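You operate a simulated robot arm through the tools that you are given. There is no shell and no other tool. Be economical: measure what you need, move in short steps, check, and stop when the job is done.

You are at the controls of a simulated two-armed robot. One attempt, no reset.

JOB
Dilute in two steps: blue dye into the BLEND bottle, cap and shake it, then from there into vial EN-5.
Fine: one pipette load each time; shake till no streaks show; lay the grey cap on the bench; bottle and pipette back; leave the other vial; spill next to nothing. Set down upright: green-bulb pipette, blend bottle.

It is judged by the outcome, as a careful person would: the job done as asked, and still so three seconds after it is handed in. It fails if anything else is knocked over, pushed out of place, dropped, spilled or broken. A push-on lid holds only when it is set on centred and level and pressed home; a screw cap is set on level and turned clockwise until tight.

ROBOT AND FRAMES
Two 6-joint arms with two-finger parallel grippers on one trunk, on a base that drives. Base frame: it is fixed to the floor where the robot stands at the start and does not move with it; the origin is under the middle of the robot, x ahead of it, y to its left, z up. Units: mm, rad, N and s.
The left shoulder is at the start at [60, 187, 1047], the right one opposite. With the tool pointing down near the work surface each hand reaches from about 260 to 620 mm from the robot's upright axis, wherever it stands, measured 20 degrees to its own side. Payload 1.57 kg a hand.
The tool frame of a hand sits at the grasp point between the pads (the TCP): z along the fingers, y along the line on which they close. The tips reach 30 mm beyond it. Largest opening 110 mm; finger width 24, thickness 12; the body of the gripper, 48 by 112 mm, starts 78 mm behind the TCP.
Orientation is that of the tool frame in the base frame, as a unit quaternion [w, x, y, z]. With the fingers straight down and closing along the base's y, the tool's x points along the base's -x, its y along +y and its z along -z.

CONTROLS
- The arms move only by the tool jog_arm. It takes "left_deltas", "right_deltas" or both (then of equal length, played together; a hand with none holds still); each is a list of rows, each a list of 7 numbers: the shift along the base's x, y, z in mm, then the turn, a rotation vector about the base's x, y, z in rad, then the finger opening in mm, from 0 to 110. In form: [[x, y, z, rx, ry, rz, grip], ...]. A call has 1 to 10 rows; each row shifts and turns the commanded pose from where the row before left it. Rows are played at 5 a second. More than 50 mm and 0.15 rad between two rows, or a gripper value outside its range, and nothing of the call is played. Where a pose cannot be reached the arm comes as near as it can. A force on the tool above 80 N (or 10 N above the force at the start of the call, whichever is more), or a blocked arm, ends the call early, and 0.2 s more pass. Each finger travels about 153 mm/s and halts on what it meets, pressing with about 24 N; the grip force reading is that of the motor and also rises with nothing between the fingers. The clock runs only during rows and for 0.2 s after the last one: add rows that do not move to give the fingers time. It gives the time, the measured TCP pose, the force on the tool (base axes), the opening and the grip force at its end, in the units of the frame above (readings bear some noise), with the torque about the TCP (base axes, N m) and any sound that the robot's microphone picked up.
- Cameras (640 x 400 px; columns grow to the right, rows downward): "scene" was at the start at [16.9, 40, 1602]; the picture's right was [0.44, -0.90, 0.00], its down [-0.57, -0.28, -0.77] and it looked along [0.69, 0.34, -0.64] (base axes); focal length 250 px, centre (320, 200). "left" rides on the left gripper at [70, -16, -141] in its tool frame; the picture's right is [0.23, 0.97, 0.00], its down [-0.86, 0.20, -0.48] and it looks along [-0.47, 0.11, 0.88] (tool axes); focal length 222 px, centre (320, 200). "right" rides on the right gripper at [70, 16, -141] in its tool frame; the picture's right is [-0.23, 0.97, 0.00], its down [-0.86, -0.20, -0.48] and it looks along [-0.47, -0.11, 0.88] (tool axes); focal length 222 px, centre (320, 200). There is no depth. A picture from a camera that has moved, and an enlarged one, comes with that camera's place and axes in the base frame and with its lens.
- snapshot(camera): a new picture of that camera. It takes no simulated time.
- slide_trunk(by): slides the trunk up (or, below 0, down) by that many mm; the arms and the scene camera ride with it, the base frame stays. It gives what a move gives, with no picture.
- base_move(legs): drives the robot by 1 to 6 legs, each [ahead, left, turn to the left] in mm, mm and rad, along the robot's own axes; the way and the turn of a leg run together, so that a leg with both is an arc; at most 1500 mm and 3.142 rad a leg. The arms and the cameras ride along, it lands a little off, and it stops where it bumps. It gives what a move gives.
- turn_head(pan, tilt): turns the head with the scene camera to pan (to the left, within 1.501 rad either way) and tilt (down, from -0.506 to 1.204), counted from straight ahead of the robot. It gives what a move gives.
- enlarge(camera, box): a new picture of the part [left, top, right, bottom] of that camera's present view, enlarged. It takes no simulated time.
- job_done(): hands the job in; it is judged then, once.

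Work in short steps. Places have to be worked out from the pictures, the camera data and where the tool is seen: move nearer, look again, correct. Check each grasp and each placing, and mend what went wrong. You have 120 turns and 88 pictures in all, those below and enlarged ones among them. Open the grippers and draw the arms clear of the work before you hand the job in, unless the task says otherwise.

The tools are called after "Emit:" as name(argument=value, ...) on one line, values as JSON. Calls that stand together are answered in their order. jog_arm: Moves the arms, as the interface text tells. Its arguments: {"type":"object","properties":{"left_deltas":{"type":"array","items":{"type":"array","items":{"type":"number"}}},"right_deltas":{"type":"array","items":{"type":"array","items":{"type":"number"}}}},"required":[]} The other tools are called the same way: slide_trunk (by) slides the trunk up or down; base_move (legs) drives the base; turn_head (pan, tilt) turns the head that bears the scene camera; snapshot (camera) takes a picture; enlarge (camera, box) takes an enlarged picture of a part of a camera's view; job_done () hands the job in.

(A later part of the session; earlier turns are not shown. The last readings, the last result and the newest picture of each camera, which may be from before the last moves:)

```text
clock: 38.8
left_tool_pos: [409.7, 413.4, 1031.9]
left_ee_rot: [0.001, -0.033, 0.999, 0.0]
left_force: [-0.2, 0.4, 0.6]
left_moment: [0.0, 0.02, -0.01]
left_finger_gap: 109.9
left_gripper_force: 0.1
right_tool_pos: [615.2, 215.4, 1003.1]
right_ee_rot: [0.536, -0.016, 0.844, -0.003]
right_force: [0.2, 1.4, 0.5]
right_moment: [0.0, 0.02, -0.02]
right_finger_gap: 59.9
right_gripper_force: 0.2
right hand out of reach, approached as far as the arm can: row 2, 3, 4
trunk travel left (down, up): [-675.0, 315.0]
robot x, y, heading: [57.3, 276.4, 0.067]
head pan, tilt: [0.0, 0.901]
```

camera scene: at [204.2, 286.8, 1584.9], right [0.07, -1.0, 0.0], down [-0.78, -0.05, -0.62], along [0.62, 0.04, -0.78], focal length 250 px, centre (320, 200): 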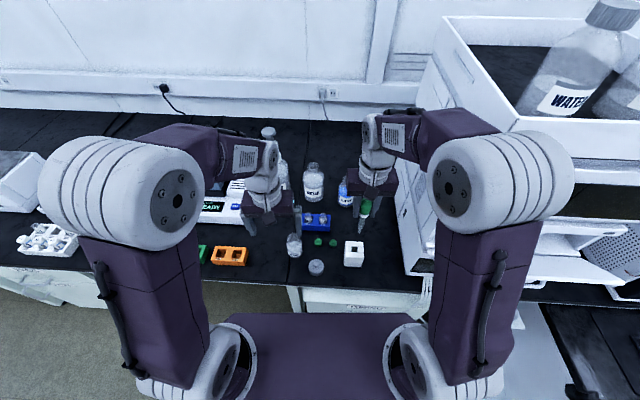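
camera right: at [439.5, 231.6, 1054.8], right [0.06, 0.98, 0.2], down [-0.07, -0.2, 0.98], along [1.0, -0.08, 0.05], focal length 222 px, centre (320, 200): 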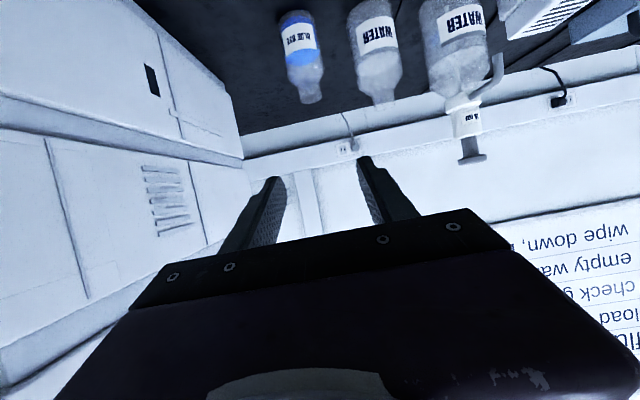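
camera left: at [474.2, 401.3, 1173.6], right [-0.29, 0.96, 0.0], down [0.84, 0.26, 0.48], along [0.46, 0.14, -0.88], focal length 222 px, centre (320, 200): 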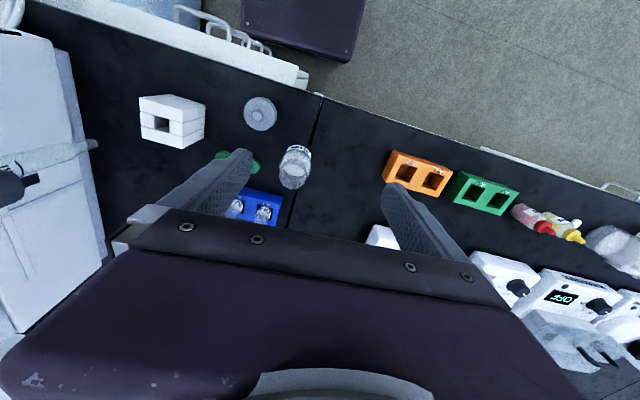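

Evidence suggests pitched poses are limited when the hand is well below the shoulder; so lowering the trunk should help. I raise and retract the right hand, then slide the trunk down 170.

Emit:
jog_arm(right_deltas=[[-15, 0, 40, 0, 0, 0, 60], [-15, 0, 40, 0, 0, 0, 60], [-15, 0, 40, 0, 0, 0, 60], [-15, 0, 30, 0, 0, 0, 60]])

Emit:
slide_trunk(by=-170)

Emit:
jog_arm(right_deltas=[[0, -12, -30, 0, 0, 0, 60], [0, -10, -30, 0, 0, 0, 60], [0, 0, 0, 0, 0, 0, 60]])

Emit:
snapshot(camera="right")

Emit:
snapshot(camera="scene")

```text
clock: 39.8
left_tool_pos: [408.0, 414.0, 1031.2]
left_ee_rot: [0.001, -0.033, 0.999, 0.0]
left_force: [-0.9, 0.2, 1.1]
left_moment: [0.04, -0.04, 0.01]
left_finger_gap: 110.1
left_gripper_force: 0.0
right_tool_pos: [553.7, 216.0, 1154.7]
right_ee_rot: [0.539, -0.015, 0.842, 0.007]
right_force: [0.5, 0.0, 1.1]
right_moment: [-0.01, 0.0, -0.04]
right_finger_gap: 60.1
right_gripper_force: 0.0
trunk travel left (down, up): [-675.0, 315.0]
robot x, y, heading: [54.5, 272.7, 0.065]
head pan, tilt: [0.0, 0.901]
```

```text
clock: 41.8
left_tool_pos: [408.7, 414.6, 861.8]
left_ee_rot: [0.001, -0.034, 0.999, 0.0]
left_force: [-0.8, -0.1, 0.0]
left_moment: [0.01, -0.01, 0.02]
left_finger_gap: 109.9
left_gripper_force: 0.0
right_tool_pos: [555.3, 216.4, 983.3]
right_ee_rot: [0.539, -0.014, 0.842, 0.007]
right_force: [-0.1, -0.1, 0.1]
right_moment: [-0.01, 0.09, 0.02]
right_finger_gap: 60.2
right_gripper_force: 0.1
trunk travel left (down, up): [-505.0, 485.0]
robot x, y, heading: [52.6, 274.9, 0.066]
head pan, tilt: [0.0, 0.901]
```

```text
clock: 42.6
left_tool_pos: [407.4, 413.6, 861.7]
left_ee_rot: [0.001, -0.033, 0.999, 0.0]
left_force: [-0.6, 0.3, 0.5]
left_moment: [0.0, -0.02, 0.03]
left_finger_gap: 109.7
left_gripper_force: 0.0
right_tool_pos: [554.8, 193.5, 922.2]
right_ee_rot: [0.538, -0.014, 0.842, 0.006]
right_force: [-0.5, -0.4, 0.7]
right_moment: [0.02, 0.02, 0.0]
right_finger_gap: 60.0
right_gripper_force: 0.0
trunk travel left (down, up): [-505.0, 485.0]
robot x, y, heading: [54.6, 272.8, 0.071]
head pan, tilt: [0.0, 0.901]
```

```text
62 pictures are left
camera right: at [397.0, 204.7, 918.4], right [0.07, 0.98, 0.2], down [-0.07, -0.2, 0.98], along [1.0, -0.08, 0.06], focal length 222 px, centre (320, 200)
```

right: 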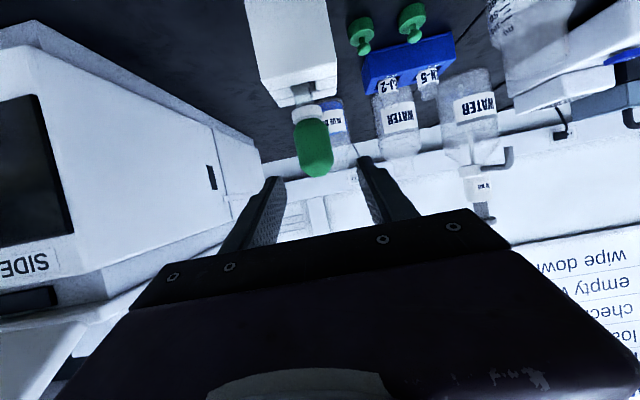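

```text
61 pictures are left
camera scene: at [69.3, 278.0, 1415.0], right [0.07, -1.0, 0.0], down [-0.78, -0.05, -0.62], along [0.62, 0.04, -0.78], focal length 250 px, centre (320, 200)
```

scene: 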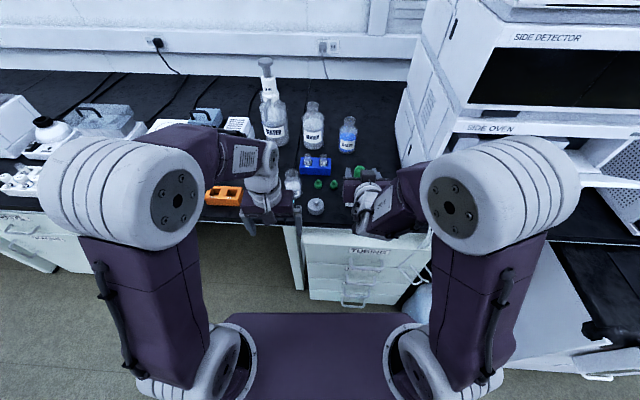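

Now the pitched pose is comfortable. Bulb seen at (600,192,885). I go down to z≈876, then forward 45 to surround the bulb and look.

Emit:
jog_arm(right_deltas=[[0, -0.5, -23, 0, 0, 0, 60], [0, 0, -23, 0, 0, 0, 60], [25, 0, 0, 0, 0, 0, 60], [20, 0, 0, 0, 0, 0, 60], [0, 0, 0, 0, 0, 0, 60]])

Emit:
enlarge(camera="right", box=[200, 0, 440, 240])

```text
clock: 43.8
left_tool_pos: [408.9, 414.3, 863.0]
left_ee_rot: [0.0, -0.034, 0.999, -0.001]
left_force: [-0.4, 0.0, -0.1]
left_moment: [-0.01, 0.0, -0.02]
left_finger_gap: 110.1
left_gripper_force: 0.0
right_tool_pos: [602.2, 199.6, 886.1]
right_ee_rot: [0.538, -0.014, 0.843, 0.006]
right_force: [-0.1, -0.3, 0.6]
right_moment: [0.03, -0.01, 0.04]
right_finger_gap: 59.9
right_gripper_force: 0.0
right hand out of reach, approached as far as the arm can: row 2
trunk travel left (down, up): [-505.0, 485.0]
robot x, y, heading: [53.7, 275.8, 0.066]
head pan, tilt: [0.0, 0.901]
```

```text
1.67 times, centred on (320, 120) of right
camera zoom: at [445.7, 210.2, 882.8], right [0.07, 0.98, 0.2], down [-0.07, -0.2, 0.98], along [1.0, -0.08, 0.06], focal length 370 px, centre (320, 333)
```

zoom: 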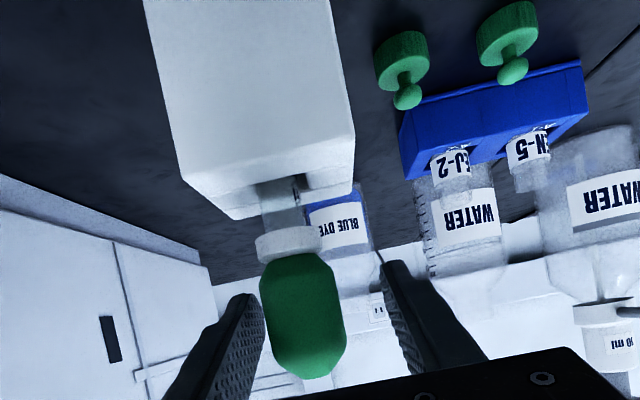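

A brief limit shifted it; correct by (−2,−7,−9).

Emit:
jog_arm(right_deltas=[[-2, -4, 0, 0, 0, 0, 60], [0, -3, -5, 0, 0, 0, 60], [0, 0, -4, 0, 0, 0, 60], [0, 0, 0, 0, 0, 0, 60]])

```text
clock: 44.8
left_tool_pos: [409.0, 413.2, 861.5]
left_ee_rot: [0.0, -0.034, 0.999, 0.0]
left_force: [-0.6, 0.5, -0.4]
left_moment: [0.0, 0.0, 0.01]
left_finger_gap: 109.9
left_gripper_force: 0.0
right_tool_pos: [602.2, 192.1, 879.1]
right_ee_rot: [0.538, -0.015, 0.843, 0.005]
right_force: [0.6, 0.1, 0.2]
right_moment: [-0.03, 0.01, 0.01]
right_finger_gap: 60.0
right_gripper_force: 0.0
trunk travel left (down, up): [-505.0, 485.0]
robot x, y, heading: [54.5, 272.7, 0.069]
head pan, tilt: [0.0, 0.901]
```

Grip firmly and lift the pipette straight up.

Emit:
jog_arm(right_deltas=[[0, 0, 0, 0, 0, 0, 35], [0, 0, 0, 0, 0, 0, 20], [0, 0, 0, 0, 0, 0, 20], [0, 0, 20, 0, 0, 0, 20], [0, 0, 30, 0, 0, 0, 20], [0, 0, 30, 0, 0, 0, 20], [0, 0, 30, 0, 0, 0, 20], [0, 0, 30, 0, 0, 0, 20], [0, 0, 30, 0, 0, 0, 20], [0, 0, 0, 0, 0, 0, 20]])

Emit:
snapshot(camera="right")

```text
clock: 47.0
left_tool_pos: [410.5, 414.9, 860.6]
left_ee_rot: [0.0, -0.033, 0.999, 0.0]
left_force: [-0.4, 0.4, -0.7]
left_moment: [0.01, 0.01, -0.01]
left_finger_gap: 110.2
left_gripper_force: 0.0
right_tool_pos: [601.5, 192.5, 1047.7]
right_ee_rot: [0.539, -0.014, 0.842, 0.006]
right_force: [-0.2, -0.4, 0.0]
right_moment: [0.02, 0.01, 0.0]
right_finger_gap: 31.6
right_gripper_force: 24.1
trunk travel left (down, up): [-505.0, 485.0]
robot x, y, heading: [55.3, 276.5, 0.069]
head pan, tilt: [0.0, 0.901]
```

```text
59 pictures are left
camera right: at [442.7, 203.9, 1043.7], right [0.06, 0.98, 0.2], down [-0.07, -0.2, 0.98], along [1.0, -0.08, 0.06], focal length 222 px, centre (320, 200)
```

right: 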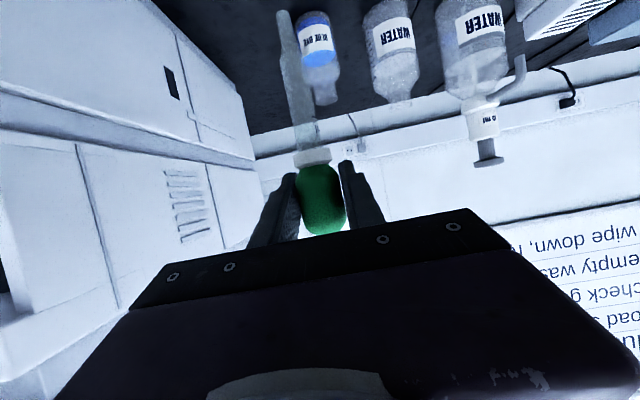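

Tip at z≈922; dye mouth triangulates to about (857,220,893). I carry the pipette over toward it, above mouth height, then look.

Emit:
jog_arm(right_deltas=[[40, 5, 5, 0, 0, 0, 20], [40, 5, 5, 0, 0, 0, 20], [40, 5, 0, 0, 0, 0, 20], [40, 5, 0, 0, 0, 0, 20], [40, 5, 0, 0, 0, 0, 20], [30, 2, 0, 0, 0, 0, 20], [15, 0, 0, 0, 0, 0, 20], [0, 0, 0, 0, 0, 0, 20]])

Emit:
enlarge(camera="right", box=[200, 0, 440, 240])

Emit:
enlarge(camera="scene", box=[290, 70, 410, 170])

```text
clock: 48.8
left_tool_pos: [409.0, 414.3, 862.7]
left_ee_rot: [0.0, -0.033, 0.999, 0.0]
left_force: [-0.2, 0.8, 1.0]
left_moment: [0.01, -0.03, -0.03]
left_finger_gap: 110.1
left_gripper_force: 0.1
right_tool_pos: [840.2, 219.8, 1053.1]
right_ee_rot: [0.538, -0.014, 0.843, 0.006]
right_force: [0.8, 0.5, -1.1]
right_moment: [0.0, -0.02, -0.01]
right_finger_gap: 31.7
right_gripper_force: 24.0
right hand out of reach, approached as far as the arm can: row 7
trunk travel left (down, up): [-505.0, 485.0]
robot x, y, heading: [54.8, 270.2, 0.069]
head pan, tilt: [0.0, 0.901]
```

```text
1.67 times, centred on (320, 120) of right
camera zoom: at [682.6, 230.4, 1050.4], right [0.07, 0.98, 0.2], down [-0.07, -0.2, 0.98], along [1.0, -0.08, 0.05], focal length 370 px, centre (320, 333)
```

zoom: 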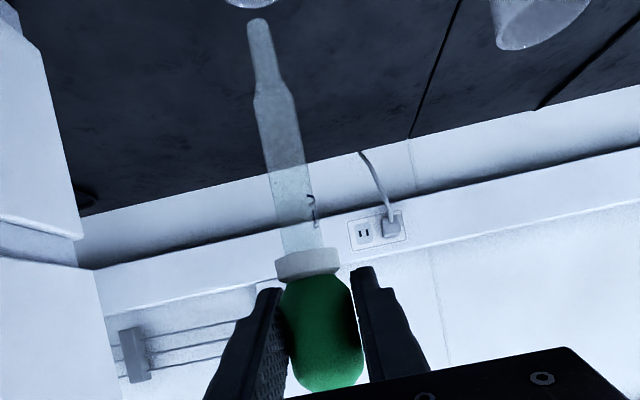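

```text
4.00 times, centred on (350, 120) of scene
camera zoom: at [69.9, 278.0, 1414.9], right [0.07, -1.0, 0.0], down [-0.78, -0.05, -0.62], along [0.62, 0.04, -0.78], focal length 1001 px, centre (200, 520)
```

zoom: 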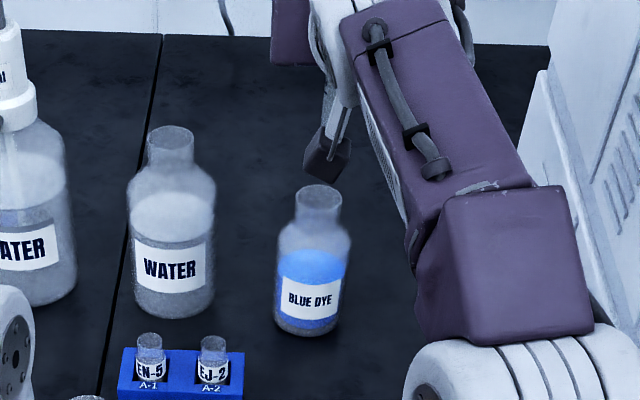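

Reach ended at x≈840. Mouth refined to ≈(859,216). I drive the base 40 mm ahead (hand rides above mouth height), then correct.

Emit:
base_move(legs=[[40, 0, 0]])

Emit:
jog_arm(right_deltas=[[-12, -4, 0, 0, 0, 0, 20], [-8, 0, 0, 0, 0, 0, 20], [0, 0, 0, 0, 0, 0, 20]])

Emit:
enlarge(camera="scene", box=[290, 80, 410, 180])

Emit:
enlarge(camera="right", box=[200, 0, 440, 240])

```text
clock: 49.6
left_tool_pos: [450.6, 417.2, 861.0]
left_ee_rot: [-0.001, -0.034, 0.999, 0.0]
left_force: [0.9, -0.1, 0.0]
left_moment: [0.04, 0.01, 0.0]
left_finger_gap: 109.9
left_gripper_force: 0.0
right_tool_pos: [881.1, 221.3, 1054.4]
right_ee_rot: [0.538, -0.014, 0.843, 0.006]
right_force: [-0.1, -0.2, -0.1]
right_moment: [-0.01, 0.03, 0.01]
right_finger_gap: 31.7
right_gripper_force: 24.7
trunk travel left (down, up): [-505.0, 485.0]
robot x, y, heading: [95.9, 277.7, 0.067]
head pan, tilt: [0.0, 0.901]
```

```text
clock: 50.4
left_tool_pos: [448.4, 417.6, 861.4]
left_ee_rot: [0.0, -0.033, 0.999, 0.0]
left_force: [0.4, -0.4, 0.3]
left_moment: [0.03, -0.01, 0.0]
left_finger_gap: 110.3
left_gripper_force: 0.0
right_tool_pos: [859.8, 217.8, 1054.6]
right_ee_rot: [0.539, -0.014, 0.842, 0.006]
right_force: [0.3, 0.3, -0.7]
right_moment: [0.02, 0.03, -0.02]
right_finger_gap: 31.9
right_gripper_force: 23.5
trunk travel left (down, up): [-505.0, 485.0]
robot x, y, heading: [94.7, 278.2, 0.073]
head pan, tilt: [0.0, 0.901]
```

```text
4.00 times, centred on (350, 130) of scene
camera zoom: at [109.3, 280.5, 1414.9], right [0.07, -1.0, 0.0], down [-0.78, -0.05, -0.62], along [0.62, 0.04, -0.78], focal length 1001 px, centre (200, 480)
```

zoom: 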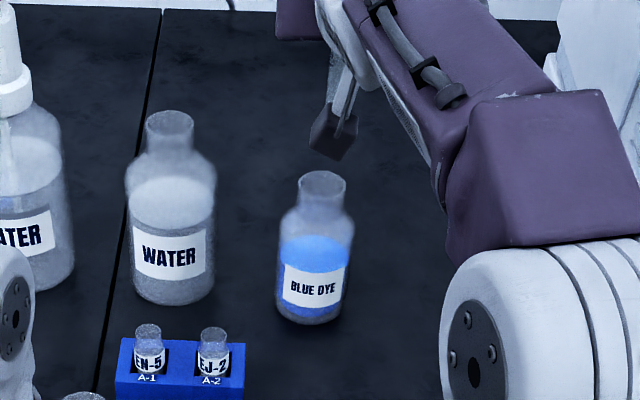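

```text
1.67 times, centred on (320, 120) of right
camera zoom: at [702.0, 228.9, 1051.3], right [0.06, 0.98, 0.2], down [-0.07, -0.2, 0.98], along [1.0, -0.08, 0.06], focal length 370 px, centre (320, 333)
```

zoom: 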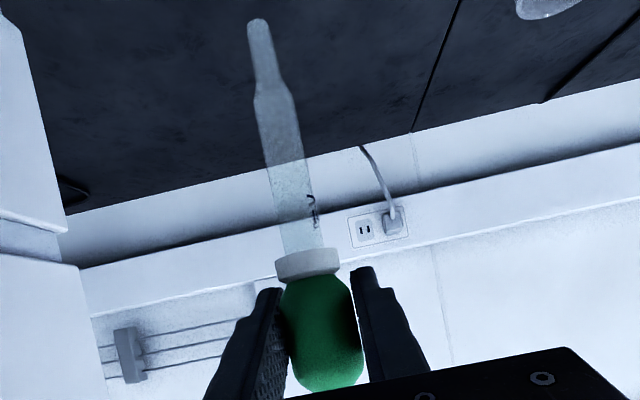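

The wrist camera will see mouth and tip together if I lower a bit: descend 18 mm (tip ≈ 910, still above the mouth).

Emit:
jog_arm(right_deltas=[[0, -1, -9, 0, 0, 0, 20], [0, 0, -9, 0, 0, 0, 20], [0, 0, 0, 0, 0, 0, 20]])

Emit:
enlarge(camera="right", box=[240, 0, 340, 80])

```text
clock: 51.2
left_tool_pos: [449.3, 417.5, 860.0]
left_ee_rot: [0.0, -0.033, 0.999, 0.0]
left_force: [1.0, 0.5, -0.1]
left_moment: [0.02, -0.01, 0.03]
left_finger_gap: 110.2
left_gripper_force: 0.0
right_tool_pos: [860.2, 216.7, 1036.7]
right_ee_rot: [0.538, -0.014, 0.843, 0.007]
right_force: [-1.4, -0.8, -0.7]
right_moment: [-0.01, 0.02, 0.0]
right_finger_gap: 31.9
right_gripper_force: 23.4
trunk travel left (down, up): [-505.0, 485.0]
robot x, y, heading: [95.3, 276.7, 0.068]
head pan, tilt: [0.0, 0.901]
```

```text
5.00 times, centred on (290, 40) of right
camera zoom: at [702.5, 228.2, 1032.4], right [0.07, 0.98, 0.2], down [-0.07, -0.2, 0.98], along [1.0, -0.08, 0.06], focal length 1111 px, centre (470, 1000)
```

zoom: 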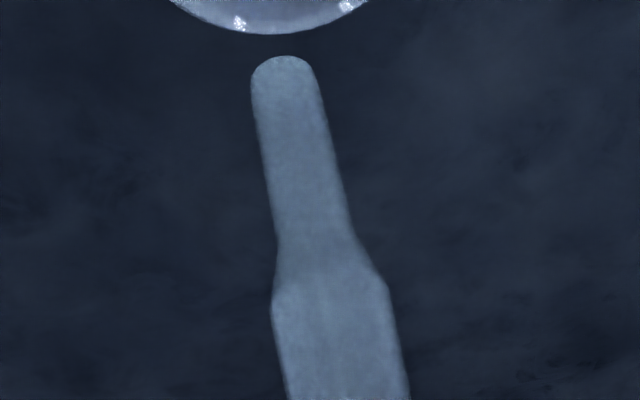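

Rim circle fits centre ≈(857,219), radius ≈18–20; tip is at (860,217,911). Small correction, then lower 40 mm into the neck and check.

Emit:
jog_arm(right_deltas=[[-2, 1.5, 0, 0, 0, 0, 20], [0, 0, -14, 0, 0, 0, 20], [0, 0, -14, 0, 0, 0, 20], [0, 0, -14, 0, 0, 0, 20], [0, 0, 0, 0, 0, 0, 20]])

Emit:
enlarge(camera="right", box=[220, 0, 400, 120])

```text
clock: 52.4
left_tool_pos: [448.8, 417.5, 862.1]
left_ee_rot: [0.0, -0.033, 0.999, 0.001]
left_force: [-0.1, -0.1, 0.1]
left_moment: [0.02, 0.02, 0.02]
left_finger_gap: 110.0
left_gripper_force: 0.2
right_tool_pos: [859.0, 217.7, 994.8]
right_ee_rot: [0.538, -0.015, 0.843, 0.007]
right_force: [0.1, 1.0, -0.7]
right_moment: [0.0, 0.0, -0.02]
right_finger_gap: 31.7
right_gripper_force: 24.0
trunk travel left (down, up): [-505.0, 485.0]
robot x, y, heading: [92.7, 275.4, 0.067]
head pan, tilt: [0.0, 0.901]
```

```text
3.33 times, centred on (310, 60) of right
camera zoom: at [700.8, 229.8, 990.6], right [0.07, 0.98, 0.2], down [-0.07, -0.2, 0.98], along [1.0, -0.08, 0.05], focal length 740 px, centre (353, 667)
```

zoom: 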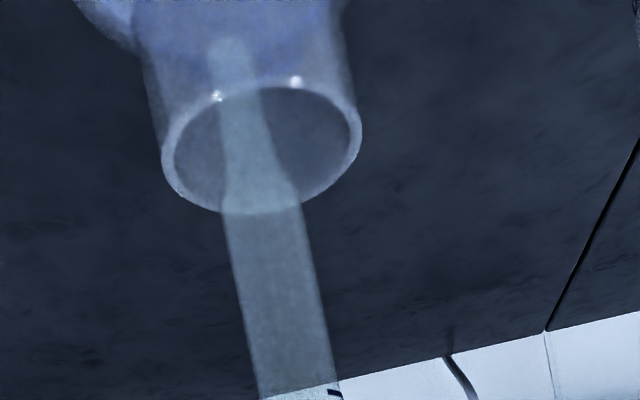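

Tip is inside the neck. Centre offset is about (−4,+1); correct and lower toward TCP z≈926.

Emit:
jog_arm(right_deltas=[[-4, 1, 0, 0, 0, 0, 20], [0, 0, -15, 0, 0, 0, 20], [0, 0, -15, 0, 0, 0, 20], [0, 0, -15, 0, 0, 0, 20], [0, 0, -15, 0, 0, 0, 20], [0, 0, -9, 0, 0, 0, 20], [0, 0, 0, 0, 0, 0, 20]])

Emit:
enlarge(camera="right", box=[200, 0, 440, 240])

Emit:
enlarge(camera="scene", box=[310, 100, 400, 180])

```text
clock: 54.0
left_tool_pos: [448.3, 416.7, 862.3]
left_ee_rot: [0.0, -0.034, 0.999, 0.0]
left_force: [0.7, 0.1, 0.7]
left_moment: [0.01, 0.03, 0.03]
left_finger_gap: 109.7
left_gripper_force: 0.1
right_tool_pos: [855.3, 219.1, 924.7]
right_ee_rot: [0.539, -0.014, 0.842, 0.006]
right_force: [-0.2, 1.1, -1.5]
right_moment: [0.03, -0.02, 0.02]
right_finger_gap: 31.4
right_gripper_force: 24.2
trunk travel left (down, up): [-505.0, 485.0]
robot x, y, heading: [91.6, 274.2, 0.069]
head pan, tilt: [0.0, 0.901]
```

```text
1.67 times, centred on (320, 120) of right
camera zoom: at [696.7, 230.6, 921.8], right [0.07, 0.98, 0.2], down [-0.07, -0.2, 0.98], along [1.0, -0.08, 0.06], focal length 370 px, centre (320, 333)
```

zoom: 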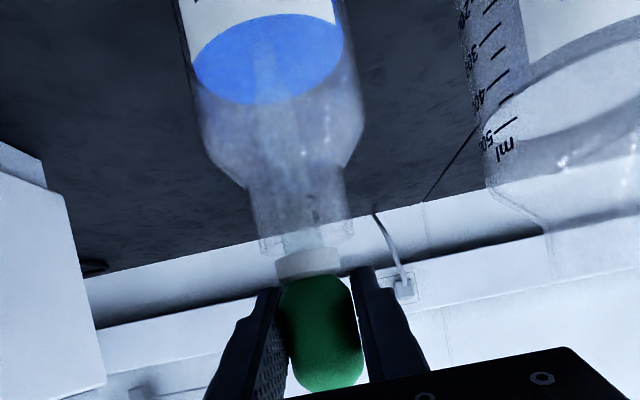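

```text
5.00 times, centred on (355, 140) of scene
camera zoom: at [109.9, 280.6, 1414.9], right [0.07, -1.0, 0.0], down [-0.78, -0.05, -0.62], along [0.62, 0.04, -0.78], focal length 1251 px, centre (145, 500)
```

zoom: 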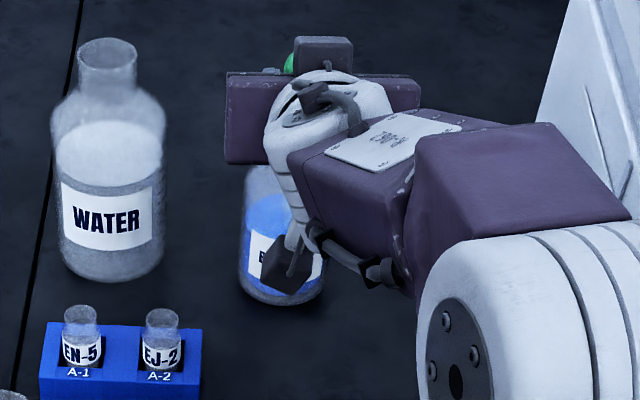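

Tip is ~14 mm under the dye surface. I lower 5 mm more, then relax the grip to light (31.5) to let the bulb draw.

Emit:
jog_arm(right_deltas=[[0, 0, -5, 0, 0, 0, 20], [0, 0, 0, 0, 0, 0, 20], [0, 0, 0, 0, 0, 0, 31.5], [0, 0, 0, 0, 0, 0, 31.5], [0, 0, 0, 0, 0, 0, 31.5], [0, 0, 0, 0, 0, 0, 31.5], [0, 0, 0, 0, 0, 0, 31.5]])

Emit:
enlarge(camera="right", box=[200, 0, 440, 240])

```text
clock: 55.6
left_tool_pos: [449.9, 417.1, 860.8]
left_ee_rot: [0.0, -0.033, 0.999, -0.001]
left_force: [-0.2, -1.0, 1.0]
left_moment: [0.0, -0.01, -0.01]
left_finger_gap: 110.0
left_gripper_force: 0.1
right_tool_pos: [853.5, 219.8, 920.1]
right_ee_rot: [0.539, -0.014, 0.842, 0.006]
right_force: [0.6, -0.4, 0.5]
right_moment: [-0.01, -0.01, -0.01]
right_finger_gap: 32.3
right_gripper_force: 0.1
trunk travel left (down, up): [-505.0, 485.0]
robot x, y, heading: [94.2, 278.0, 0.059]
head pan, tilt: [0.0, 0.901]
```

```text
1.67 times, centred on (320, 120) of right
camera zoom: at [696.6, 230.7, 916.9], right [0.07, 0.98, 0.2], down [-0.07, -0.2, 0.98], along [1.0, -0.08, 0.06], focal length 370 px, centre (320, 333)
```

zoom: 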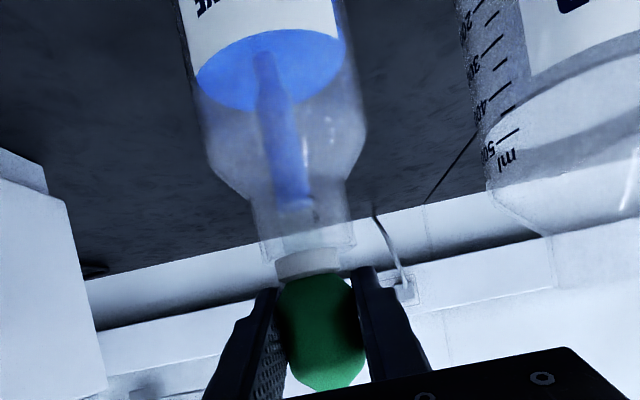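

The pipette filled blue. I firm the grip slightly (31.0) while still in the dye, then lift 15 mm to test for slip.

Emit:
jog_arm(right_deltas=[[0, 0, 0, 0, 0, 0, 31], [0, 0, 0, 0, 0, 0, 31], [0, 0, 0, 0, 0, 0, 31], [0, 0, 5, 0, 0, 0, 31], [0, 0, 5, 0, 0, 0, 31], [0, 0, 5, 0, 0, 0, 31], [0, 0, 0, 0, 0, 0, 31]])

Emit:
enlarge(camera="right", box=[200, 0, 440, 240])

```text
clock: 57.2
left_tool_pos: [449.3, 416.9, 862.3]
left_ee_rot: [-0.001, -0.033, 0.999, 0.0]
left_force: [-0.5, 0.1, -0.6]
left_moment: [-0.01, 0.02, 0.01]
left_finger_gap: 110.2
left_gripper_force: 0.1
right_tool_pos: [853.3, 218.9, 935.4]
right_ee_rot: [0.538, -0.016, 0.843, 0.008]
right_force: [-0.2, -0.5, 0.1]
right_moment: [-0.01, 0.01, -0.01]
right_finger_gap: 32.2
right_gripper_force: 16.0
trunk travel left (down, up): [-505.0, 485.0]
robot x, y, heading: [91.4, 277.3, 0.063]
head pan, tilt: [0.0, 0.901]
```

```text
1.67 times, centred on (320, 120) of right
camera zoom: at [696.5, 230.6, 932.0], right [0.07, 0.98, 0.2], down [-0.07, -0.2, 0.98], along [1.0, -0.08, 0.06], focal length 370 px, centre (320, 333)
```

zoom: 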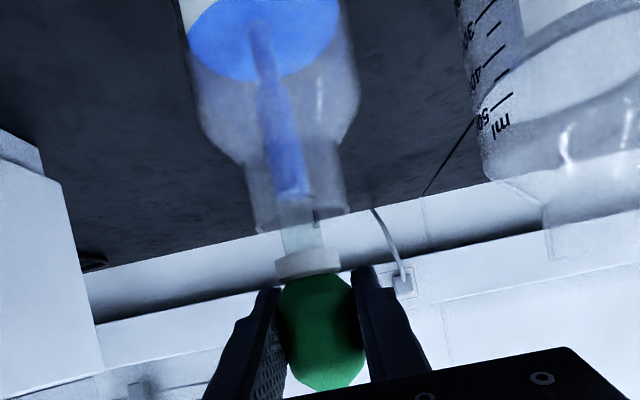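

It holds with the liquid column full. I lift clear of the dye bottle, then back off in x.

Emit:
jog_arm(right_deltas=[[0, 0, 15, 0, 0, 0, 31], [0, 0, 20, 0, 0, 0, 31], [0, 0, 20, 0, 0, 0, 31], [0, 0, 20, 0, 0, 0, 31], [0, 0, 20, 0, 0, 0, 31], [0, 0, 20, 0, 0, 0, 31], [0, 0, 0, 0, 0, 0, 31]])

Emit:
jog_arm(right_deltas=[[-15, 0, 0, 0, 0, 0, 31], [-25, 0, 0, 0, 0, 0, 31], [-30, 0, 0, 0, 0, 0, 31], [-30, 10, 0, 0, 0, 0, 31], [-30, 20, 0, 0, 0, 0, 31], [-30, 25, 0, 0, 0, 0, 31], [-25, 25, 0, 0, 0, 0, 31], [-20, 25, 0, 0, 0, 0, 31], [-10, 20, 0, 0, 0, 0, 31], [0, 0, 0, 0, 0, 0, 31]])

Emit:
snapshot(camera="right")

Emit:
enlarge(camera="scene", box=[220, 100, 400, 230])

```text
clock: 58.8
left_tool_pos: [447.9, 417.3, 860.9]
left_ee_rot: [-0.001, -0.033, 0.999, 0.0]
left_force: [1.1, 0.0, -0.1]
left_moment: [0.05, 0.01, 0.01]
left_finger_gap: 109.9
left_gripper_force: 0.1
right_tool_pos: [855.1, 219.1, 1049.9]
right_ee_rot: [0.539, -0.015, 0.842, 0.007]
right_force: [0.6, -0.6, 0.3]
right_moment: [-0.03, -0.01, 0.0]
right_finger_gap: 32.5
right_gripper_force: 7.5
trunk travel left (down, up): [-505.0, 485.0]
robot x, y, heading: [94.0, 279.7, 0.065]
head pan, tilt: [0.0, 0.901]
```

```text
clock: 61.0
left_tool_pos: [449.6, 417.5, 862.8]
left_ee_rot: [0.0, -0.033, 0.999, -0.001]
left_force: [-0.5, 0.2, -0.1]
left_moment: [-0.01, -0.06, 0.0]
left_finger_gap: 110.3
left_gripper_force: 0.1
right_tool_pos: [637.9, 344.0, 1050.6]
right_ee_rot: [0.539, -0.014, 0.842, 0.006]
right_force: [-0.6, 0.4, -1.0]
right_moment: [0.03, -0.01, -0.02]
right_finger_gap: 32.6
right_gripper_force: 7.1
trunk travel left (down, up): [-505.0, 485.0]
robot x, y, heading: [94.6, 279.4, 0.066]
head pan, tilt: [0.0, 0.901]
```

```text
48 pictures are left
camera right: at [481.0, 355.9, 1047.0], right [0.07, 0.98, 0.2], down [-0.07, -0.2, 0.98], along [1.0, -0.08, 0.06], focal length 222 px, centre (320, 200)
```

right: 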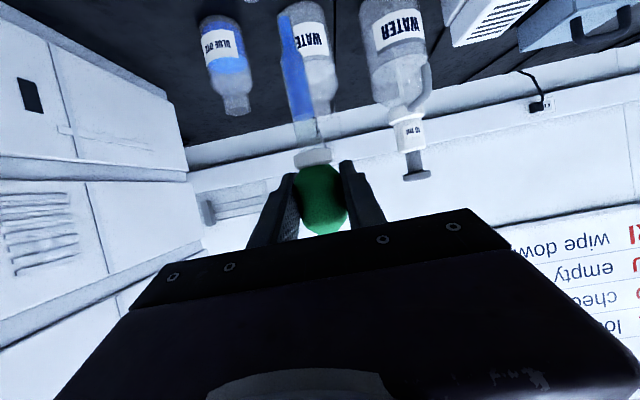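

```text
3.08 times, centred on (310, 165) of scene
camera zoom: at [109.9, 280.2, 1414.9], right [0.07, -1.0, 0.0], down [-0.78, -0.05, -0.62], along [0.62, 0.04, -0.78], focal length 770 px, centre (351, 308)
```

zoom: 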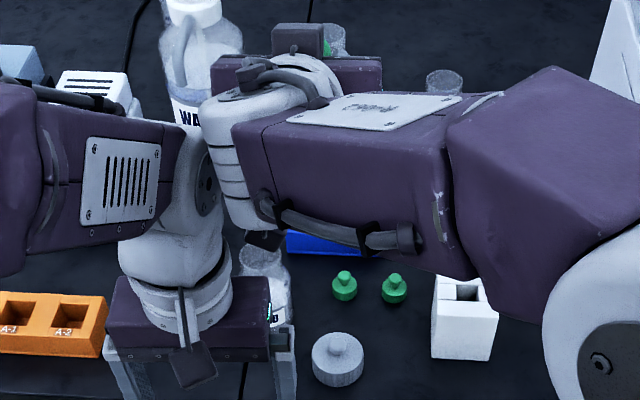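

Dye stays in the pipette. The left hand is in the way for reaching the blend bottle; I move it aside to the left first.

Emit:
jog_arm(left_deltas=[[0, 40, 0, 0, 0, 0, 110], [0, 45, 0, 0, 0, 0, 110], [0, 45, 0, 0, 0, 0, 110], [0, 45, 0, 0, 0, 0, 110], [0, 40, 0, 0, 0, 0, 110], [0, 30, 0, 0, 0, 0, 110], [0, 0, 0, 0, 0, 0, 110]])

Emit:
enlarge(camera="scene", box=[220, 100, 400, 230])

```text
clock: 62.6
left_tool_pos: [448.8, 661.8, 862.3]
left_ee_rot: [-0.001, -0.033, 0.999, 0.001]
left_force: [0.0, -1.2, -0.6]
left_moment: [0.01, 0.02, -0.01]
left_finger_gap: 110.1
left_gripper_force: 0.1
right_tool_pos: [639.0, 344.3, 1050.0]
right_ee_rot: [0.539, -0.014, 0.842, 0.007]
right_force: [-1.2, -0.5, -0.2]
right_moment: [-0.01, -0.02, 0.01]
right_finger_gap: 32.2
right_gripper_force: 7.1
trunk travel left (down, up): [-505.0, 485.0]
robot x, y, heading: [91.9, 276.4, 0.069]
head pan, tilt: [0.0, 0.901]
```

```text
3.08 times, centred on (310, 165) of scene
camera zoom: at [109.7, 280.1, 1414.9], right [0.07, -1.0, 0.0], down [-0.78, -0.05, -0.62], along [0.62, 0.04, -0.78], focal length 770 px, centre (351, 308)
```

zoom: 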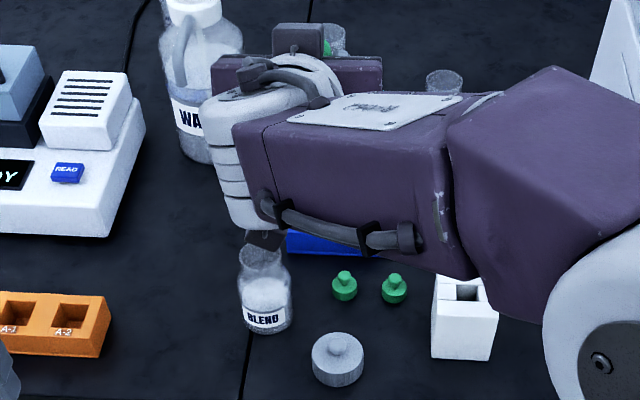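

Blend mouth ≈(628,399,841). Move over it with the tip ~35 mm above, then view.

Emit:
jog_arm(right_deltas=[[-3, 20, 0, 0, 0, 0, 31], [-4, 20, 0, 0, 0, 0, 31], [-3, 15, -15, 0, 0, 0, 31], [0, 0, -20, 0, 0, 0, 31], [0, 0, -15, 0, 0, 0, 31], [0, 0, 0, 0, 0, 0, 31]])

Emit:
snapshot(camera="right")

```text
clock: 64.0
left_tool_pos: [447.9, 661.1, 861.0]
left_ee_rot: [0.0, -0.033, 0.999, 0.0]
left_force: [-0.2, 0.7, 0.0]
left_moment: [0.0, 0.02, 0.0]
left_finger_gap: 109.9
left_gripper_force: 0.1
right_tool_pos: [628.3, 400.5, 999.4]
right_ee_rot: [0.538, -0.014, 0.843, 0.006]
right_force: [-0.8, -0.8, -0.8]
right_moment: [0.0, 0.05, -0.01]
right_finger_gap: 32.5
right_gripper_force: 7.4
trunk travel left (down, up): [-505.0, 485.0]
robot x, y, heading: [92.9, 279.7, 0.07]
head pan, tilt: [0.0, 0.901]
```

```text
45 pictures are left
camera right: at [471.1, 410.7, 996.4], right [0.07, 0.98, 0.2], down [-0.07, -0.2, 0.98], along [1.0, -0.08, 0.06], focal length 222 px, centre (320, 200)
```

right: 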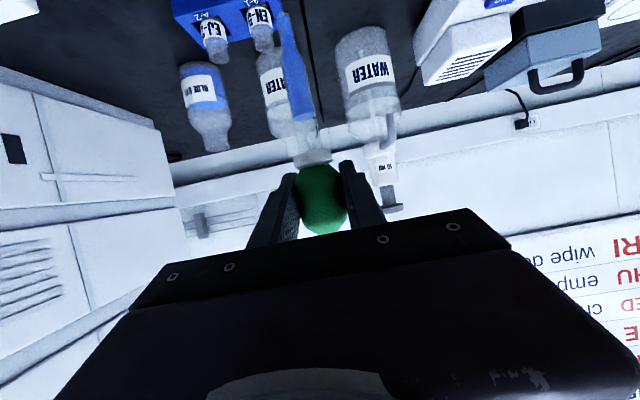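

Mouth is just out of frame; lower 18 mm more (tip ≈856) and zoom at the tip.

Emit:
jog_arm(right_deltas=[[0, 0, -9, 0, 0, 0, 31], [0, 0, -9, 0, 0, 0, 31], [0, 0, 0, 0, 0, 0, 31]])

Emit:
enlarge(camera="right", box=[220, 0, 360, 90])

```text
clock: 64.8
left_tool_pos: [448.9, 661.6, 862.2]
left_ee_rot: [0.0, -0.033, 0.999, 0.0]
left_force: [0.6, 0.1, 0.6]
left_moment: [0.01, -0.03, -0.01]
left_finger_gap: 109.8
left_gripper_force: 0.1
right_tool_pos: [628.5, 398.8, 983.0]
right_ee_rot: [0.539, -0.014, 0.842, 0.007]
right_force: [0.2, 0.3, -0.1]
right_moment: [-0.03, 0.01, 0.0]
right_finger_gap: 32.4
right_gripper_force: 7.5
trunk travel left (down, up): [-505.0, 485.0]
robot x, y, heading: [94.9, 278.5, 0.066]
head pan, tilt: [0.0, 0.901]
```

```text
4.44 times, centred on (290, 45) of right
camera zoom: at [471.1, 410.5, 978.8], right [0.07, 0.98, 0.2], down [-0.07, -0.2, 0.98], along [1.0, -0.08, 0.06], focal length 987 px, centre (453, 889)
```

zoom: 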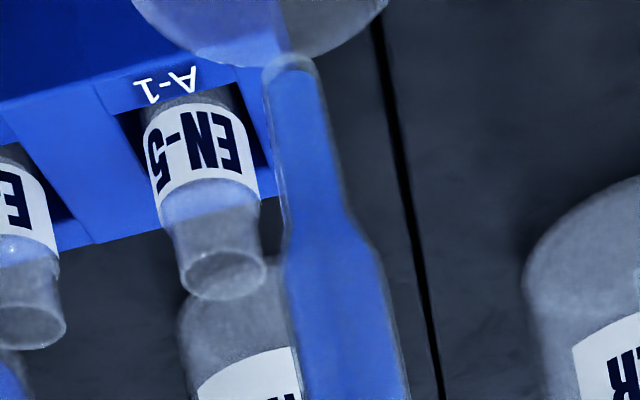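

Mouth circle: centre ≈(630.5,399), r≈22. Correct +2 in x, lower the tip ~20 mm inside the neck, and squeeze to dispense.

Emit:
jog_arm(right_deltas=[[2, 0, -8, 0, 0, 0, 31], [0, 0, -15, 0, 0, 0, 31], [0, 0, -15, 0, 0, 0, 31], [0, 0, 0, 0, 0, 0, 31], [0, 0, 0, 0, 0, 0, 25], [0, 0, 0, 0, 0, 0, 20], [0, 0, 0, 0, 0, 0, 20], [0, 0, 0, 0, 0, 0, 20], [0, 0, 0, 0, 0, 0, 20], [0, 0, 0, 0, 0, 0, 20]])

Emit:
enlarge(camera="right", box=[200, 0, 440, 240])

```text
clock: 67.0
left_tool_pos: [450.3, 662.2, 859.9]
left_ee_rot: [0.0, -0.033, 0.999, 0.0]
left_force: [0.4, -0.5, 0.3]
left_moment: [0.01, 0.0, 0.02]
left_finger_gap: 110.3
left_gripper_force: 0.0
right_tool_pos: [630.8, 398.1, 944.0]
right_ee_rot: [0.539, -0.014, 0.842, 0.006]
right_force: [-0.6, -0.1, 0.8]
right_moment: [0.01, 0.03, 0.0]
right_finger_gap: 25.6
right_gripper_force: 24.0
trunk travel left (down, up): [-505.0, 485.0]
robot x, y, heading: [93.6, 285.6, 0.07]
head pan, tilt: [0.0, 0.901]
```

```text
1.67 times, centred on (320, 120) of right
camera zoom: at [473.1, 410.7, 940.3], right [0.07, 0.98, 0.2], down [-0.07, -0.2, 0.98], along [1.0, -0.08, 0.06], focal length 370 px, centre (320, 333)
```

zoom: 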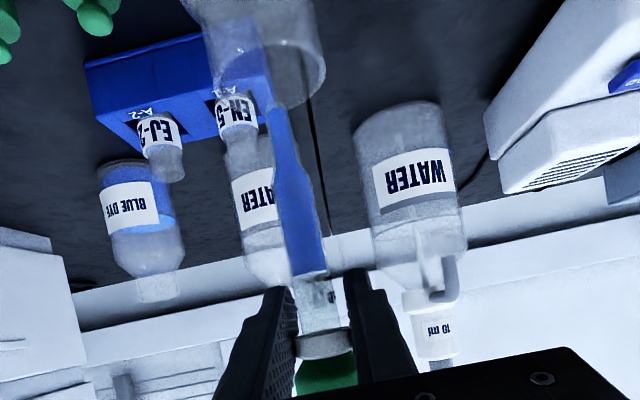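

The tip caught the bottle's far rim (the mouth is actually nearer: ≈(617,400,853)) and the pipette slid up in the light grip; the fingers now hold its collar. It's still full. I'll lift, go back to the stand, and regrasp there; first lift and look.

Emit:
jog_arm(right_deltas=[[0, 0, 10, 0, 0, 0, 20], [0, 0, 20, 0, 0, 0, 20], [0, 0, 20, 0, 0, 0, 20], [0, 0, 0, 0, 0, 0, 20]])

Emit:
snapshot(camera="right")

Emit:
enlarge(camera="scene", box=[240, 130, 390, 240])

```text
clock: 68.0
left_tool_pos: [450.5, 660.8, 862.9]
left_ee_rot: [0.0, -0.033, 0.999, -0.001]
left_force: [0.5, -0.2, -0.5]
left_moment: [0.0, -0.01, 0.0]
left_finger_gap: 110.2
left_gripper_force: 0.2
right_tool_pos: [630.8, 400.0, 994.3]
right_ee_rot: [0.539, -0.014, 0.842, 0.006]
right_force: [-0.2, -0.4, -0.7]
right_moment: [-0.01, 0.01, 0.03]
right_finger_gap: 25.5
right_gripper_force: 23.9
trunk travel left (down, up): [-505.0, 485.0]
robot x, y, heading: [92.9, 272.5, 0.064]
head pan, tilt: [0.0, 0.901]
```

```text
42 pictures are left
camera right: at [473.2, 411.7, 990.7], right [0.07, 0.98, 0.2], down [-0.07, -0.2, 0.98], along [1.0, -0.08, 0.06], focal length 222 px, centre (320, 200)
```

right: 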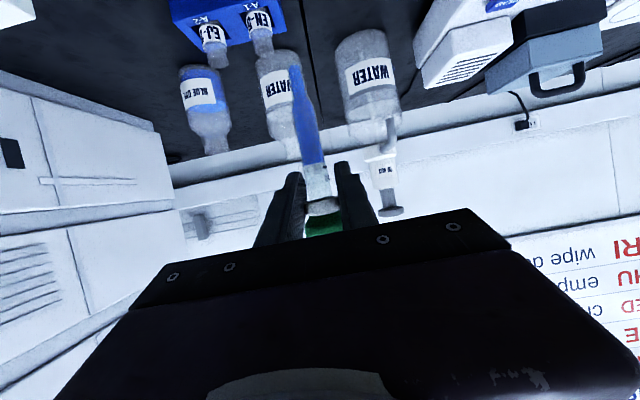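

```text
3.64 times, centred on (315, 185) of scene
camera zoom: at [110.0, 280.8, 1414.9], right [0.07, -1.0, 0.0], down [-0.78, -0.05, -0.62], along [0.62, 0.04, -0.78], focal length 910 px, centre (338, 254)
```

zoom: 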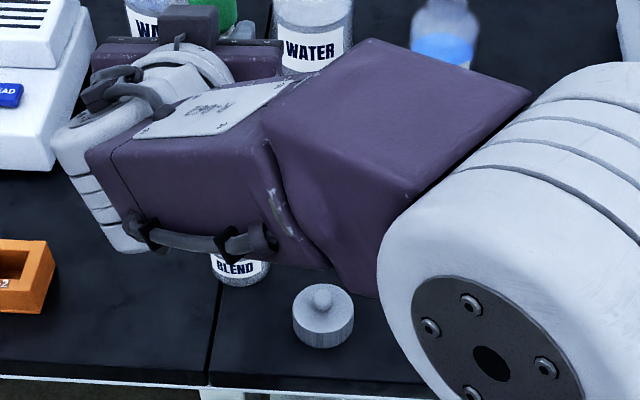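

The pipette is held straight by the collar, tip ≈ TCP−85, still full. I back the base 40 mm (as when grasping at the stand) and carry it over the stand.

Emit:
base_move(legs=[[-40, 0, 0]])

Emit:
jog_arm(right_deltas=[[3, -30, 0, 0, 0, 0, 20], [3, -35, 0, 0, 0, 0, 20], [3, -35, 0, 0, 0, 0, 20], [1, -35, 0, 0, 0, 0, 20], [0, -35, 0, 0, 0, 0, 20], [0, -35, 0, 0, 0, 0, 20], [0, 0, -20, 0, 0, 0, 20], [0, 0, 0, 0, 0, 0, 20]])

```text
clock: 68.9
left_tool_pos: [408.6, 659.1, 861.6]
left_ee_rot: [0.0, -0.034, 0.999, 0.0]
left_force: [-0.3, 0.1, 0.6]
left_moment: [-0.03, -0.01, 0.01]
left_finger_gap: 110.1
left_gripper_force: 0.0
right_tool_pos: [589.7, 397.6, 994.7]
right_ee_rot: [0.539, -0.015, 0.842, 0.007]
right_force: [-0.6, -0.2, 0.2]
right_moment: [-0.02, -0.02, 0.0]
right_finger_gap: 25.6
right_gripper_force: 23.7
trunk travel left (down, up): [-505.0, 485.0]
robot x, y, heading: [54.7, 273.5, 0.068]
head pan, tilt: [0.0, 0.901]
```

```text
clock: 70.7
left_tool_pos: [408.8, 659.4, 860.5]
left_ee_rot: [0.0, -0.033, 0.999, 0.0]
left_force: [0.8, -0.1, 0.8]
left_moment: [0.01, -0.02, 0.0]
left_finger_gap: 109.9
left_gripper_force: 0.1
right_tool_pos: [601.5, 192.8, 974.7]
right_ee_rot: [0.539, -0.014, 0.842, 0.006]
right_force: [0.5, 0.3, -1.1]
right_moment: [0.0, -0.02, 0.01]
right_finger_gap: 25.4
right_gripper_force: 23.8
trunk travel left (down, up): [-505.0, 485.0]
robot x, y, heading: [52.1, 273.1, 0.07]
head pan, tilt: [0.0, 0.901]
```

Lower to tip ≈ 862 and check alignment with the stand hole.

Emit:
jog_arm(right_deltas=[[0, 0, -14, 0, 0, 0, 20], [0, 0, -14, 0, 0, 0, 20], [0, 0, 0, 0, 0, 0, 20]])

Emit:
enlarge(camera="right", box=[220, 0, 420, 125])

```text
clock: 71.5
left_tool_pos: [408.8, 658.7, 862.7]
left_ee_rot: [-0.001, -0.032, 0.999, 0.001]
left_force: [0.3, 0.0, -0.8]
left_moment: [-0.01, -0.04, 0.03]
left_finger_gap: 110.0
left_gripper_force: 0.0
right_tool_pos: [601.4, 193.2, 946.7]
right_ee_rot: [0.538, -0.014, 0.843, 0.006]
right_force: [-0.2, -0.4, 0.0]
right_moment: [-0.02, 0.01, -0.01]
right_finger_gap: 25.3
right_gripper_force: 24.2
trunk travel left (down, up): [-505.0, 485.0]
robot x, y, heading: [53.8, 273.3, 0.068]
head pan, tilt: [0.0, 0.901]
```

```text
3.20 times, centred on (320, 62) of right
camera zoom: at [443.5, 204.2, 942.9], right [0.07, 0.98, 0.2], down [-0.07, -0.2, 0.98], along [1.0, -0.08, 0.06], focal length 711 px, centre (320, 640)
```

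zoom: 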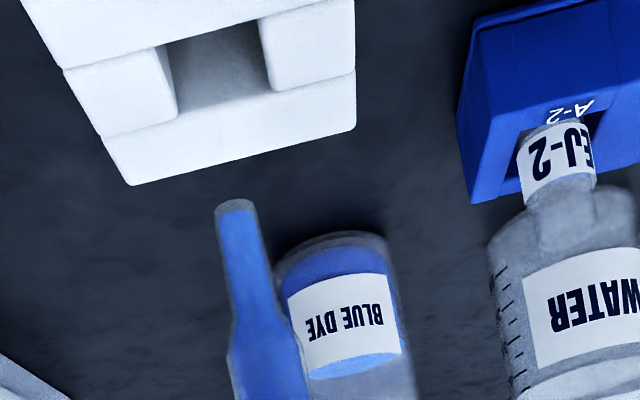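

Stand top is z≈829 and the tip is aligned. I lower to TCP≈859 (tip ~12 mm above its seat).

Emit:
jog_arm(right_deltas=[[0, 0, -20, 0, 0, 0, 20], [0, 0, -20, 0, 0, 0, 20], [0, 0, -20, 0, 0, 0, 20], [0, 0, -15, 0, 0, 0, 20], [0, 0, -12, 0, 0, 0, 20], [0, 0, 0, 0, 0, 0, 20]])

Emit:
enlarge(camera="right", box=[200, 0, 440, 240])

```text
clock: 72.9
left_tool_pos: [408.9, 659.4, 861.1]
left_ee_rot: [0.001, -0.033, 0.999, 0.0]
left_force: [0.3, -0.3, -0.4]
left_moment: [-0.01, 0.03, -0.01]
left_finger_gap: 110.2
left_gripper_force: 0.2
right_tool_pos: [604.2, 199.0, 866.1]
right_ee_rot: [0.537, -0.015, 0.843, 0.002]
right_force: [-0.5, 0.2, 0.1]
right_moment: [0.0, 0.02, -0.01]
right_finger_gap: 19.8
right_gripper_force: 0.0
right hand out of reach, approached as far as the arm can: row 5
trunk travel left (down, up): [-505.0, 485.0]
robot x, y, heading: [53.3, 278.6, 0.068]
head pan, tilt: [0.0, 0.901]
```

```text
1.67 times, centred on (320, 120) of right
camera zoom: at [446.7, 210.0, 862.0], right [0.07, 0.98, 0.19], down [-0.07, -0.19, 0.98], along [1.0, -0.08, 0.05], focal length 370 px, centre (320, 333)
```

zoom: 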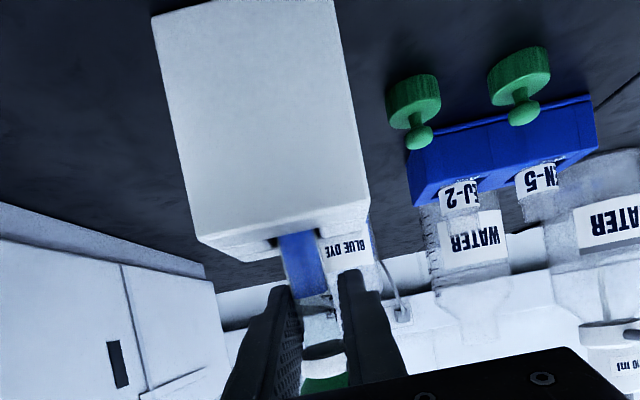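

The fingers now loosely surround the shaft with the collar resting on top of them; a reach limit shifted the hand 6 mm in y. I correct sideways with a slight rise, then use the trunk to lower.

Emit:
jog_arm(right_deltas=[[-1.5, -3, 4, 0, 0, 0, 20], [-1, -3.3, 2, 0, 0, 0, 20], [0, 0, 0, 0, 0, 0, 20]])

Emit:
slide_trunk(by=-13)

Emit:
enlarge(camera="right", box=[200, 0, 440, 240])

```text
clock: 73.7
left_tool_pos: [409.5, 658.3, 860.6]
left_ee_rot: [0.0, -0.033, 0.999, 0.0]
left_force: [-0.1, 0.7, 0.1]
left_moment: [0.0, 0.0, -0.04]
left_finger_gap: 110.0
left_gripper_force: 0.1
right_tool_pos: [602.7, 193.2, 872.5]
right_ee_rot: [0.537, -0.015, 0.843, 0.003]
right_force: [-0.2, 0.4, -0.1]
right_moment: [0.0, -0.01, -0.01]
right_finger_gap: 20.0
right_gripper_force: 0.0
trunk travel left (down, up): [-505.0, 485.0]
robot x, y, heading: [55.4, 272.9, 0.067]
head pan, tilt: [0.0, 0.901]
```

```text
clock: 74.3
left_tool_pos: [409.2, 659.8, 848.0]
left_ee_rot: [0.0, -0.033, 0.999, 0.0]
left_force: [0.0, -0.1, 0.9]
left_moment: [0.02, 0.02, -0.05]
left_finger_gap: 110.3
left_gripper_force: 0.0
right_tool_pos: [601.7, 192.5, 859.2]
right_ee_rot: [0.537, -0.015, 0.843, 0.003]
right_force: [0.7, -0.7, -0.1]
right_moment: [0.02, 0.0, 0.0]
right_finger_gap: 20.1
right_gripper_force: 0.1
trunk travel left (down, up): [-492.0, 498.0]
robot x, y, heading: [51.8, 271.7, 0.062]
head pan, tilt: [0.0, 0.901]
```

```text
1.67 times, centred on (320, 120) of right
camera zoom: at [444.6, 204.1, 856.2], right [0.07, 0.98, 0.2], down [-0.07, -0.19, 0.98], along [1.0, -0.08, 0.05], focal length 370 px, centre (320, 333)
```

zoom: 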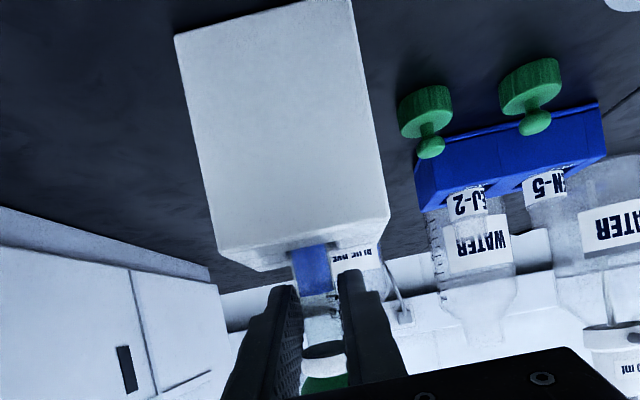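

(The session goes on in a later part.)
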